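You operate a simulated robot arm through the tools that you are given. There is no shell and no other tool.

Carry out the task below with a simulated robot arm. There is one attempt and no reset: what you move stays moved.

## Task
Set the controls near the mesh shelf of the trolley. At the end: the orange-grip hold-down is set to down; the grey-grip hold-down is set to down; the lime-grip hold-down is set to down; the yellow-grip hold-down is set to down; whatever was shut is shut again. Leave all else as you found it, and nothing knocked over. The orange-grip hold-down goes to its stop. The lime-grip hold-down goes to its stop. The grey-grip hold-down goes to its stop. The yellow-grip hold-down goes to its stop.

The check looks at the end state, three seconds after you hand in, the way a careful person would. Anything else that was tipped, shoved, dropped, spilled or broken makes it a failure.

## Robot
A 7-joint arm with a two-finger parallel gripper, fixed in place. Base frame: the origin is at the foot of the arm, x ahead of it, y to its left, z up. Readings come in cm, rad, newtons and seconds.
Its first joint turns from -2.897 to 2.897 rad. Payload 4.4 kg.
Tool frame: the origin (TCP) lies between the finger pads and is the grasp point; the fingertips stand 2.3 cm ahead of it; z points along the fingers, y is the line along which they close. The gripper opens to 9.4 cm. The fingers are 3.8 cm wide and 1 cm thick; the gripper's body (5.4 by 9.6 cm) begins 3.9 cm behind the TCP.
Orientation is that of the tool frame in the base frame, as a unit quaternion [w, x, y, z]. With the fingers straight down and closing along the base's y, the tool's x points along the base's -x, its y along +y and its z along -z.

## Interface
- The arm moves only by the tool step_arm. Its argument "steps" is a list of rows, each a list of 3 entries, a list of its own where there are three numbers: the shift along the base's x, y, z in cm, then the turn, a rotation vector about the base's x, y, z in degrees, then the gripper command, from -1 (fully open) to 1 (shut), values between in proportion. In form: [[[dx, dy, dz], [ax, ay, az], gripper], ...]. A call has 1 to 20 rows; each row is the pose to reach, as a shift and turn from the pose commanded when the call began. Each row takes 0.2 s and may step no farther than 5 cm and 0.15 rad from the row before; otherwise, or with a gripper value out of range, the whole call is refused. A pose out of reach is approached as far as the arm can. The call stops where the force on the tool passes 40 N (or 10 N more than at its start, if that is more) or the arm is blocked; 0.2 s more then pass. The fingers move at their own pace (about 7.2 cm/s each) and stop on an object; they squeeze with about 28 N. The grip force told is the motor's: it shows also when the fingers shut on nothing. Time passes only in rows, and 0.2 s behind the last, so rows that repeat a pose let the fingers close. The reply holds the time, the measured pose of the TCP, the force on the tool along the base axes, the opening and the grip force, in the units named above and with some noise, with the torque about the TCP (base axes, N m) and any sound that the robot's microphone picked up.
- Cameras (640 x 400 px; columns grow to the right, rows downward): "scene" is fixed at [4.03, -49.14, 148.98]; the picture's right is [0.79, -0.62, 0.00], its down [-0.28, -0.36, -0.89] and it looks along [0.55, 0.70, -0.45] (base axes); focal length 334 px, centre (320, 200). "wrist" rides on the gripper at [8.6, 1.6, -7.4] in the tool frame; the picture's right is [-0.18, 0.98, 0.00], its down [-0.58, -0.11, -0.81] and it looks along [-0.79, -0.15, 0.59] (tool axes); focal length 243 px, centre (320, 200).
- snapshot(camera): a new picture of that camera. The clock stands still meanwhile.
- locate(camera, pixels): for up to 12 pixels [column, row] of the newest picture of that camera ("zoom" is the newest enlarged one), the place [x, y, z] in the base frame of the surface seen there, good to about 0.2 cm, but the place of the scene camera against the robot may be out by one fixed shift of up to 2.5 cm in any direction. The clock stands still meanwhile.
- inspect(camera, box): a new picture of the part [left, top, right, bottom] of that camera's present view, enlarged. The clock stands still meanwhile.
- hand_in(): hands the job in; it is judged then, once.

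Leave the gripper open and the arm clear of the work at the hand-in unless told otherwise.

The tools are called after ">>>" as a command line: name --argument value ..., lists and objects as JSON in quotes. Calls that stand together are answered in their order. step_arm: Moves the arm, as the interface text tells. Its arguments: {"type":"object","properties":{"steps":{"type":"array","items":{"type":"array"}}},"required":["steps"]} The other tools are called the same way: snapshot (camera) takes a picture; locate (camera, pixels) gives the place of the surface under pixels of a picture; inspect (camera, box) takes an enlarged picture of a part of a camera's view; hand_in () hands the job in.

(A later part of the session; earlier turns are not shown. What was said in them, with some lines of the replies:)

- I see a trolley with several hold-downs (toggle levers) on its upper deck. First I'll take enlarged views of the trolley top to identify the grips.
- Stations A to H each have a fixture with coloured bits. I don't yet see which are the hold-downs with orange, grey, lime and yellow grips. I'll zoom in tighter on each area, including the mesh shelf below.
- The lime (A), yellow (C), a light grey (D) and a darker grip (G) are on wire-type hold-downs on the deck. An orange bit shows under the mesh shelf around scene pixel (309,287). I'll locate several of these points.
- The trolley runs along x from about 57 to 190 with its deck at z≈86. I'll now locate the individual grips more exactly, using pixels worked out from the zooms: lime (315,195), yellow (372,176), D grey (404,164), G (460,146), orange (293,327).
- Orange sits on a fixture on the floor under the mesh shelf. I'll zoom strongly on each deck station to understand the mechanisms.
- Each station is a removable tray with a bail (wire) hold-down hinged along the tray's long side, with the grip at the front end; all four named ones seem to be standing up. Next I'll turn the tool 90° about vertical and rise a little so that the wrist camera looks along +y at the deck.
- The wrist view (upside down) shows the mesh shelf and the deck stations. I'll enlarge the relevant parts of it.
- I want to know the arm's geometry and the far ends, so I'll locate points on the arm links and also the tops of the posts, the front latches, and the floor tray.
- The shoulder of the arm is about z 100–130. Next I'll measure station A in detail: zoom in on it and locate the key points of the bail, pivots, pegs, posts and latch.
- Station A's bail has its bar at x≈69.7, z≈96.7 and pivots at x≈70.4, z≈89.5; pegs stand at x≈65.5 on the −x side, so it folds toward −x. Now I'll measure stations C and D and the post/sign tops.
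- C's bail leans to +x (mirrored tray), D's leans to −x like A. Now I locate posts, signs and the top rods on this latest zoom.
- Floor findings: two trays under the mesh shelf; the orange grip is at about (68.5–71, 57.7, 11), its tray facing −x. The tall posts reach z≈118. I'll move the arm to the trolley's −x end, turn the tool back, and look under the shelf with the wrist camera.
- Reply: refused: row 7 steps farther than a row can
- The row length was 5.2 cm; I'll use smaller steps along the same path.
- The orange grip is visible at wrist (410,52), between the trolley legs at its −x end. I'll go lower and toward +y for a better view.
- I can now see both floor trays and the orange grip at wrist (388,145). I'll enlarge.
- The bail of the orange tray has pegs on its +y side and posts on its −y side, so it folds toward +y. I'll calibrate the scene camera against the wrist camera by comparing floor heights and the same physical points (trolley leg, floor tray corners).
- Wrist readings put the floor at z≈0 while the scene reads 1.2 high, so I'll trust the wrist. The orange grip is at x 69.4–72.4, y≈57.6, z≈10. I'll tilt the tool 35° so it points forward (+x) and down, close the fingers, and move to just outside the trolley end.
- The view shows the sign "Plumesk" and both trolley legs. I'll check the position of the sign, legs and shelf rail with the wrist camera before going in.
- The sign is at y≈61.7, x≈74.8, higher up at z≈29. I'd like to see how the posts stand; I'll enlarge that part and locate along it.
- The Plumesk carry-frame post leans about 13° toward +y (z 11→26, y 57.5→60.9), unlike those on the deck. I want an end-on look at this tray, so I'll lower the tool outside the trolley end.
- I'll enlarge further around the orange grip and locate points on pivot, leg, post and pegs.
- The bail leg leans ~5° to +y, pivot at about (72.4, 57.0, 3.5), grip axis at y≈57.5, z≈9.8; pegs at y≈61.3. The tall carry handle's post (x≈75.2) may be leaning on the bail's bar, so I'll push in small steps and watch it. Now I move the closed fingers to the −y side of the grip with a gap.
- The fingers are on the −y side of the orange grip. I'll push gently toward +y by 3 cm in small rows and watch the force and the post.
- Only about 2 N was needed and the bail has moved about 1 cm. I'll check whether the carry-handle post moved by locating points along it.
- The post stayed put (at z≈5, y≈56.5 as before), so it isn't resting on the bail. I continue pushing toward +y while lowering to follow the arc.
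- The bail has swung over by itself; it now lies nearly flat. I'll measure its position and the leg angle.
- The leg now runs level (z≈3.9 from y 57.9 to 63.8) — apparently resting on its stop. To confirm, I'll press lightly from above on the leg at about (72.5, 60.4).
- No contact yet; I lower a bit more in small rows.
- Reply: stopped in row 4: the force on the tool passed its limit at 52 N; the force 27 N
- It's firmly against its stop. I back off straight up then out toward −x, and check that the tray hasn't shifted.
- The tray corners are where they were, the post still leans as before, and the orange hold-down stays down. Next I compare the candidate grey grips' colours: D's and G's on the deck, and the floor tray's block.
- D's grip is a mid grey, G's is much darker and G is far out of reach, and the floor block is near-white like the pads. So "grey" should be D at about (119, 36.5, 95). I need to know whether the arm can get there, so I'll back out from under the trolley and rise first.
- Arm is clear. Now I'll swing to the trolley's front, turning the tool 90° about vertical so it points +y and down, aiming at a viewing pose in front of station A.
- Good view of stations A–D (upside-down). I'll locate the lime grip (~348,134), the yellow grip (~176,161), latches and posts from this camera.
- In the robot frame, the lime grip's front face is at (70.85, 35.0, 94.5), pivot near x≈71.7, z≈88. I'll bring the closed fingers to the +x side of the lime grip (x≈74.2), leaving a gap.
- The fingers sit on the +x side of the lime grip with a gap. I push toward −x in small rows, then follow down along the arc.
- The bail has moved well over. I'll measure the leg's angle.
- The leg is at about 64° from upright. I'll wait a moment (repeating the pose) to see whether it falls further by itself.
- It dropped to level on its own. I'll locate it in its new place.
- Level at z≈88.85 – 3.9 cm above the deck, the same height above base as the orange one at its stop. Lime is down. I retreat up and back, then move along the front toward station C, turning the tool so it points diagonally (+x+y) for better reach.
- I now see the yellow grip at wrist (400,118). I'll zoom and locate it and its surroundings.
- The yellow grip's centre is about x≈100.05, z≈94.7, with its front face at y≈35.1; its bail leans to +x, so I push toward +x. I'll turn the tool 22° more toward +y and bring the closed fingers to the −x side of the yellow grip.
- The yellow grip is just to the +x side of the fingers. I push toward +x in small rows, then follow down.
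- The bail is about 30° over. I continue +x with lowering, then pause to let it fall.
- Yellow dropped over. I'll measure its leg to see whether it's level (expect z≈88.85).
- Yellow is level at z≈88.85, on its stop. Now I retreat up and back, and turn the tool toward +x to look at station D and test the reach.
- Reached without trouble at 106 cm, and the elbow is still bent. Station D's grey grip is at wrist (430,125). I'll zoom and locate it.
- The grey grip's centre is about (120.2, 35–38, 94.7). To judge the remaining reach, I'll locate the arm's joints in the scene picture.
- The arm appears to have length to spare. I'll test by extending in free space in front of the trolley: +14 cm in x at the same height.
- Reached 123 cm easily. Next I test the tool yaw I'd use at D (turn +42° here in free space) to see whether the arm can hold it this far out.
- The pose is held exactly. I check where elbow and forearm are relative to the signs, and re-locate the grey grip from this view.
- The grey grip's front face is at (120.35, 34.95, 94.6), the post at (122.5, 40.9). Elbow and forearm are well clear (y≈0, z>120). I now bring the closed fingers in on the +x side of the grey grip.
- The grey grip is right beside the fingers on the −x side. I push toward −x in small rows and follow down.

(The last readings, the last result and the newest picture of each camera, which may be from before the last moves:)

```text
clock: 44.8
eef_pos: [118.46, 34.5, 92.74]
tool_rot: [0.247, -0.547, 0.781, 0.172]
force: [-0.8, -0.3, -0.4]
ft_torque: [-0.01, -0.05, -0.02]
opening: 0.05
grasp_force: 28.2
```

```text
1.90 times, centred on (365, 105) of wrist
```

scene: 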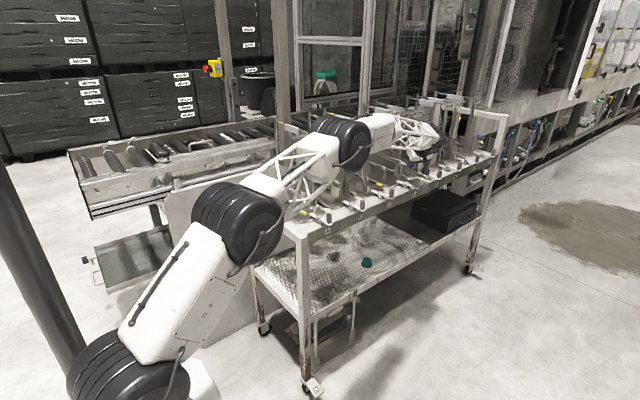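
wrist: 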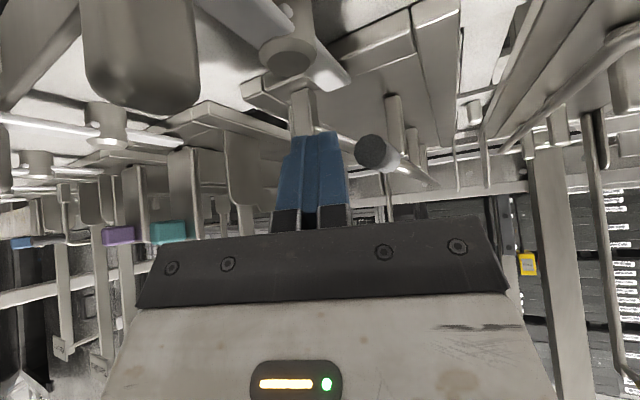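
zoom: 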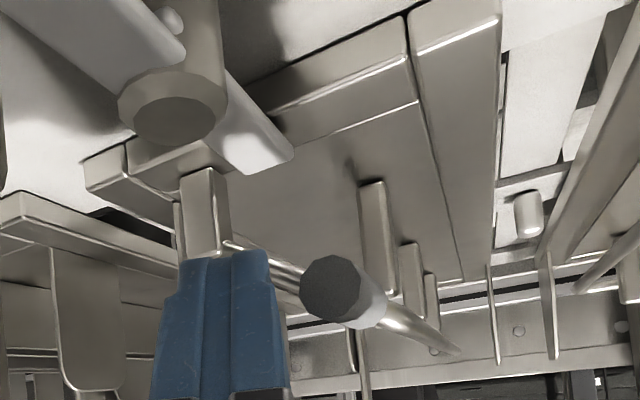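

It's part-way over and probably falling; I wait a moment with the tool slightly raised.

>>> step_arm --steps '[[[0, 0, 0.3], [0, 0, 0], 1], [[0, 0, 0.3], [0, 0, 0], 1], [[0, 0, 0.3], [0, 0, 0], 1]]'

>>> snapshot --camera "wrist"

>>> inspect --camera "wrist" --box '[250, 0, 480, 210]'

```text
clock: 45.6
eef_pos: [118.5, 34.59, 93.17]
tool_rot: [0.247, -0.547, 0.781, 0.171]
force: [0.2, -0.8, 0.1]
ft_torque: [0.02, 0.02, -0.03]
opening: 0.01
grasp_force: 28.4
```

```text
taken
```

wrist: 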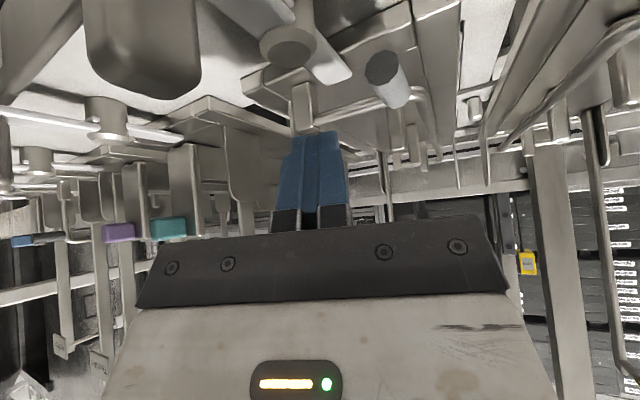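

```text
1.90 times, centred on (365, 105) of wrist
```

zoom: 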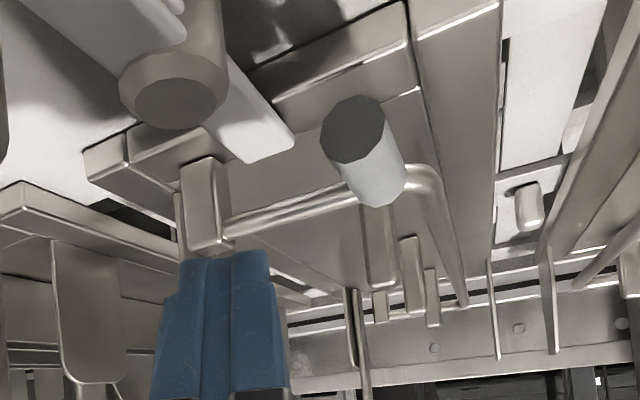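

The grey one fell over too. I'll measure its leg for level.

>>> locate --camera "zoom" --pixels '[[353, 130], [375, 175], [235, 223], [280, 210], [330, 197], [415, 180], [205, 190], [240, 130], [175, 100]]'

>>> snapshot --camera "scene"

```text
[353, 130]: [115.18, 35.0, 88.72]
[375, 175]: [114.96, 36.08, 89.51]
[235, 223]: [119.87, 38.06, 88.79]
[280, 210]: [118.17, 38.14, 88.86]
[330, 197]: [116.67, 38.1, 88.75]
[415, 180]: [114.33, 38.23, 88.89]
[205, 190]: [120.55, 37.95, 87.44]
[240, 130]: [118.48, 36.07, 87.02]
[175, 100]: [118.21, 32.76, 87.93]
```

```text
taken
```

scene: 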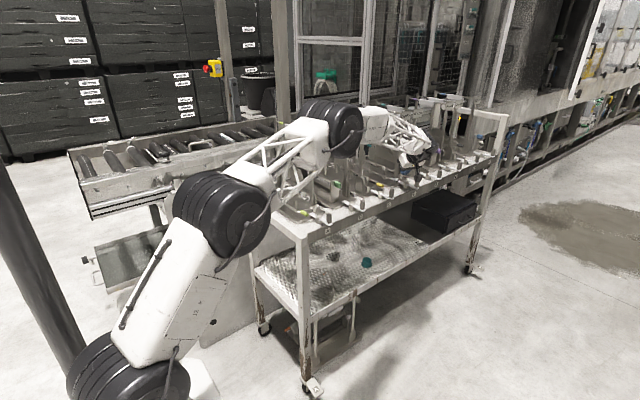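

All four legs are level at the same height above their bases as the one I pressed against its stop. I retreat up and back, then open the gripper while returning toward the starting area.

>>> step_arm --steps '[[[0, 0, 2.5], [0, 0, 0], 1], [[0, -0.5, 5.5], [0, 0, 0], 1], [[-0.5, -4.5, 8], [0, 0, 0], 1], [[-1.5, -9, 10], [0, 0, 0], 1], [[-4, -13, 11.5], [0, 0, 0], 1], [[-7.5, -16.5, 12], [0, 0, 0], 1], [[-11.5, -19, 12.5], [0, 0, 0], 0], [[-15.5, -21, 13], [0, 0, 0], -1], [[-19.5, -23, 14], [0, 0, 0], -1], [[-23.5, -25, 15], [0, 0, 0], -1], [[-27.5, -27, 16], [0, 0, 0], -1], [[-31.5, -29, 17], [0, 0, 0], -1], [[-35.5, -30, 18], [0, 0, 0], -1], [[-39.5, -31, 19], [0, 0, 0], -1]]'

>>> snapshot --camera "wrist"

>>> snapshot --camera "scene"

```text
refused: row 4 steps farther than a row can; nothing moved
```

```text
taken
```

wrist: 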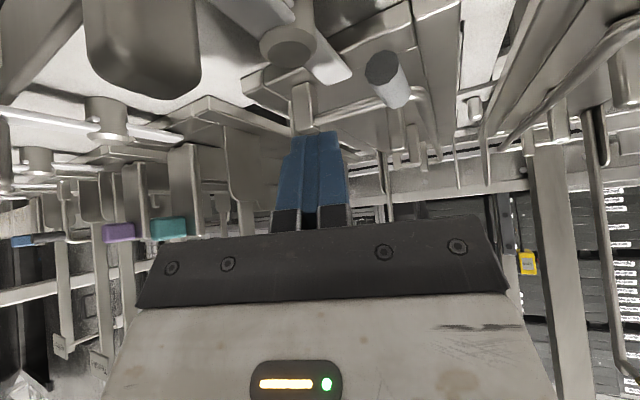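

```text
taken
```

scene: 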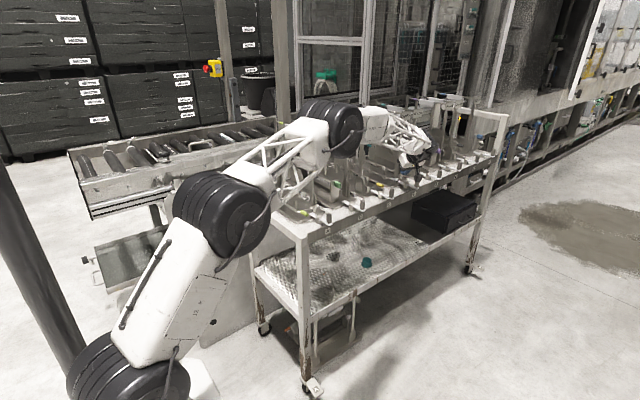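

Row 4 was slightly too long; same retreat with shorter steps.

>>> step_arm --steps '[[[0, 0, 2.5], [0, 0, 0], 1], [[0, -0.5, 5.5], [0, 0, 0], 1], [[-0.5, -4, 8], [0, 0, 0], 1], [[-1.5, -8, 10], [0, 0, 0], 1], [[-3.5, -11.5, 11.5], [0, 0, 0], 1], [[-6.5, -14.5, 12], [0, 0, 0], 1], [[-10, -17, 12.5], [0, 0, 0], 0], [[-13.5, -19.5, 13], [0, 0, 0], -1], [[-17.5, -22, 14], [0, 0, 0], -1], [[-21.5, -24, 15], [0, 0, 0], -1], [[-25.5, -26, 16], [0, 0, 0], -1], [[-29.5, -28, 17], [0, 0, 0], -1], [[-33.5, -30, 18], [0, 0, 0], -1], [[-37.5, -32, 19], [0, 0, 0], -1], [[-41.5, -34, 20], [0, 0, 0], -1]]'

>>> snapshot --camera "wrist"

>>> snapshot --camera "scene"

```text
clock: 48.8
eef_pos: [76.86, 0.62, 113.02]
tool_rot: [0.246, -0.547, 0.781, 0.173]
force: [-0.5, -0.3, -0.3]
ft_torque: [0.0, -0.02, -0.01]
opening: 9.37
grasp_force: 0.1
```

```text
taken
```

wrist: 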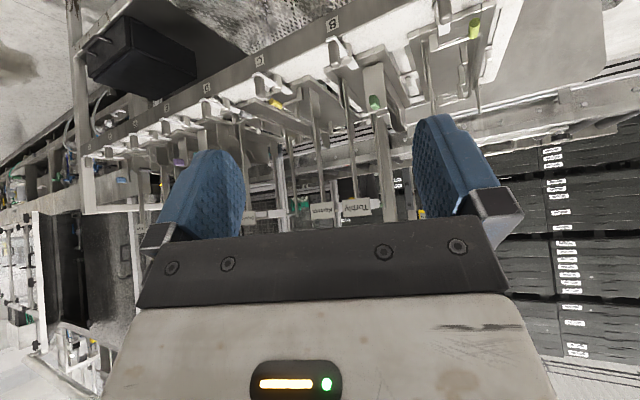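

```text
taken
```

scene: 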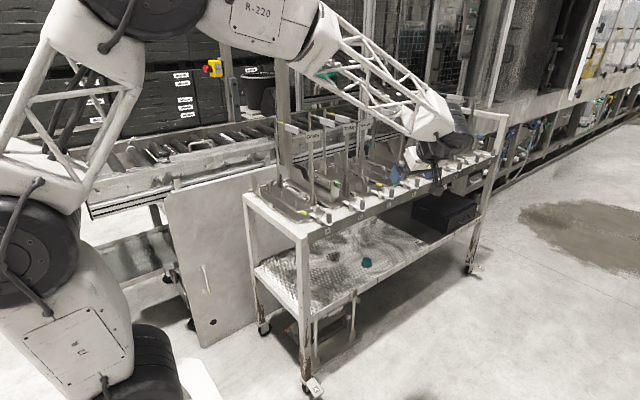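

Gripper open and clear. I move the arm further out of the scene camera's line of sight for a final check.

>>> step_arm --steps '[[[-3, 0, 3], [0, 0, 0], -1], [[-6, 0, 6], [0, 0, 0], -1], [[-9, 0, 9], [0, 0, 0], -1], [[-12, 0, 12], [0, 0, 0], -1], [[-15, 0, 15], [0, 0, 0], -1], [[-18, 0, 17], [0, 0, 0], -1], [[-22, 0, 18], [0, 0, 0], -1], [[-26, 0, 18], [0, 0, 0], -1]]'

>>> snapshot --camera "scene"

>>> inspect --camera "scene" --box '[240, 100, 400, 230]'

>>> inspect --camera "scene" --box '[370, 90, 510, 190]'

>>> inspect --camera "scene" --box '[270, 290, 370, 380]'

```text
clock: 50.6
eef_pos: [50.93, 0.95, 130.9]
tool_rot: [0.246, -0.547, 0.781, 0.173]
force: [-0.3, -0.9, 0.4]
ft_torque: [0.03, 0.0, -0.01]
opening: 9.41
grasp_force: 0.1
```

```text
taken
```

scene: 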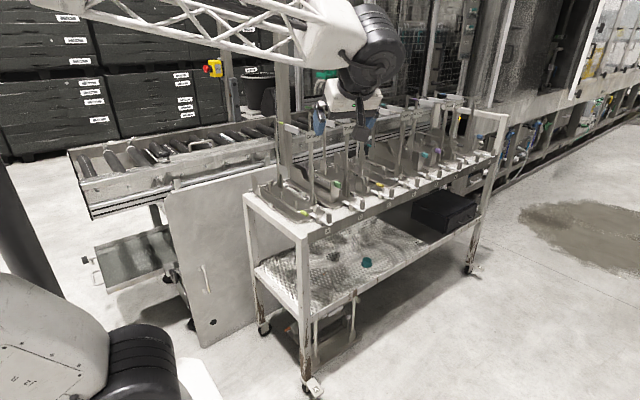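

```text
3.08 times, centred on (320, 165) of scene
```

zoom: 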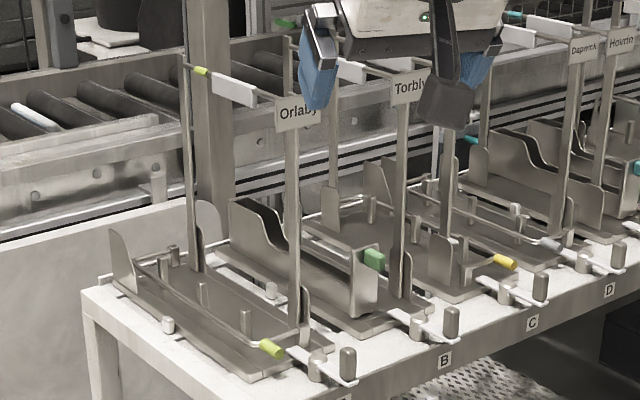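

```text
4.00 times, centred on (440, 140) of scene
```

zoom: 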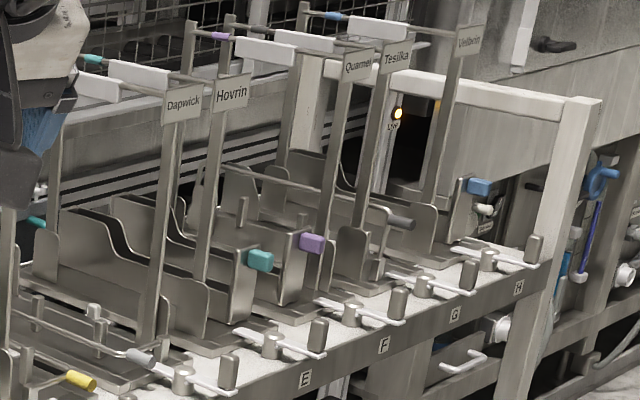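

```text
4.44 times, centred on (320, 335) of scene
```

zoom: 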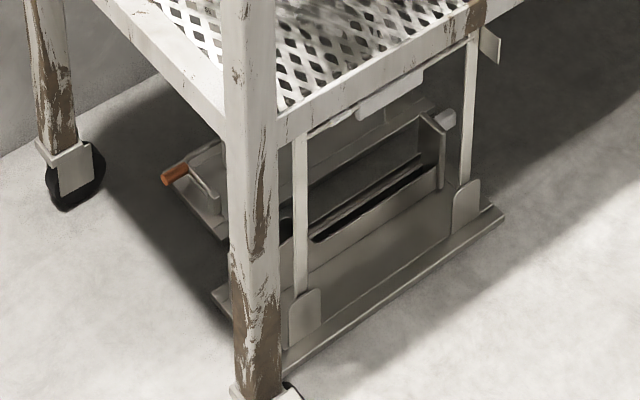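

Final check: lime, yellow, grey (Dapwick side, station D) and orange hold-downs all lie flat. The latches, trays, carry handles and the other stations look as they did before, the dark grip at G is still up, and the gripper is open and clear. I hand in.

>>> hand_in

```text
The job is handed in.
```

I set the orange, grey, lime and yellow hold-downs to down and handed the job in. The tool only confirmed the hand-in; it gave no verdict.

- **Orange:** this one is on the tray on the floor under the mesh shelf. I pressed it down until the force limit tripped at 52 N, so it is firmly against its stop.
- **Lime (A), yellow (C) and grey (D):** I did not press these. Each dropped over and lies level, at the same height above its base as the orange one, so I take them to be on their stops.
- **Which one is grey:** I took "grey" to mean the mid-grey grip at station D. Station G has a much darker grip that could also be called grey, but it is well out of reach. I left it up.

In the final pictures the latches, trays, carry handles and other stations look as they did at the start. I opened nothing that had been shut. The gripper is open and the arm is clear of the trolley.
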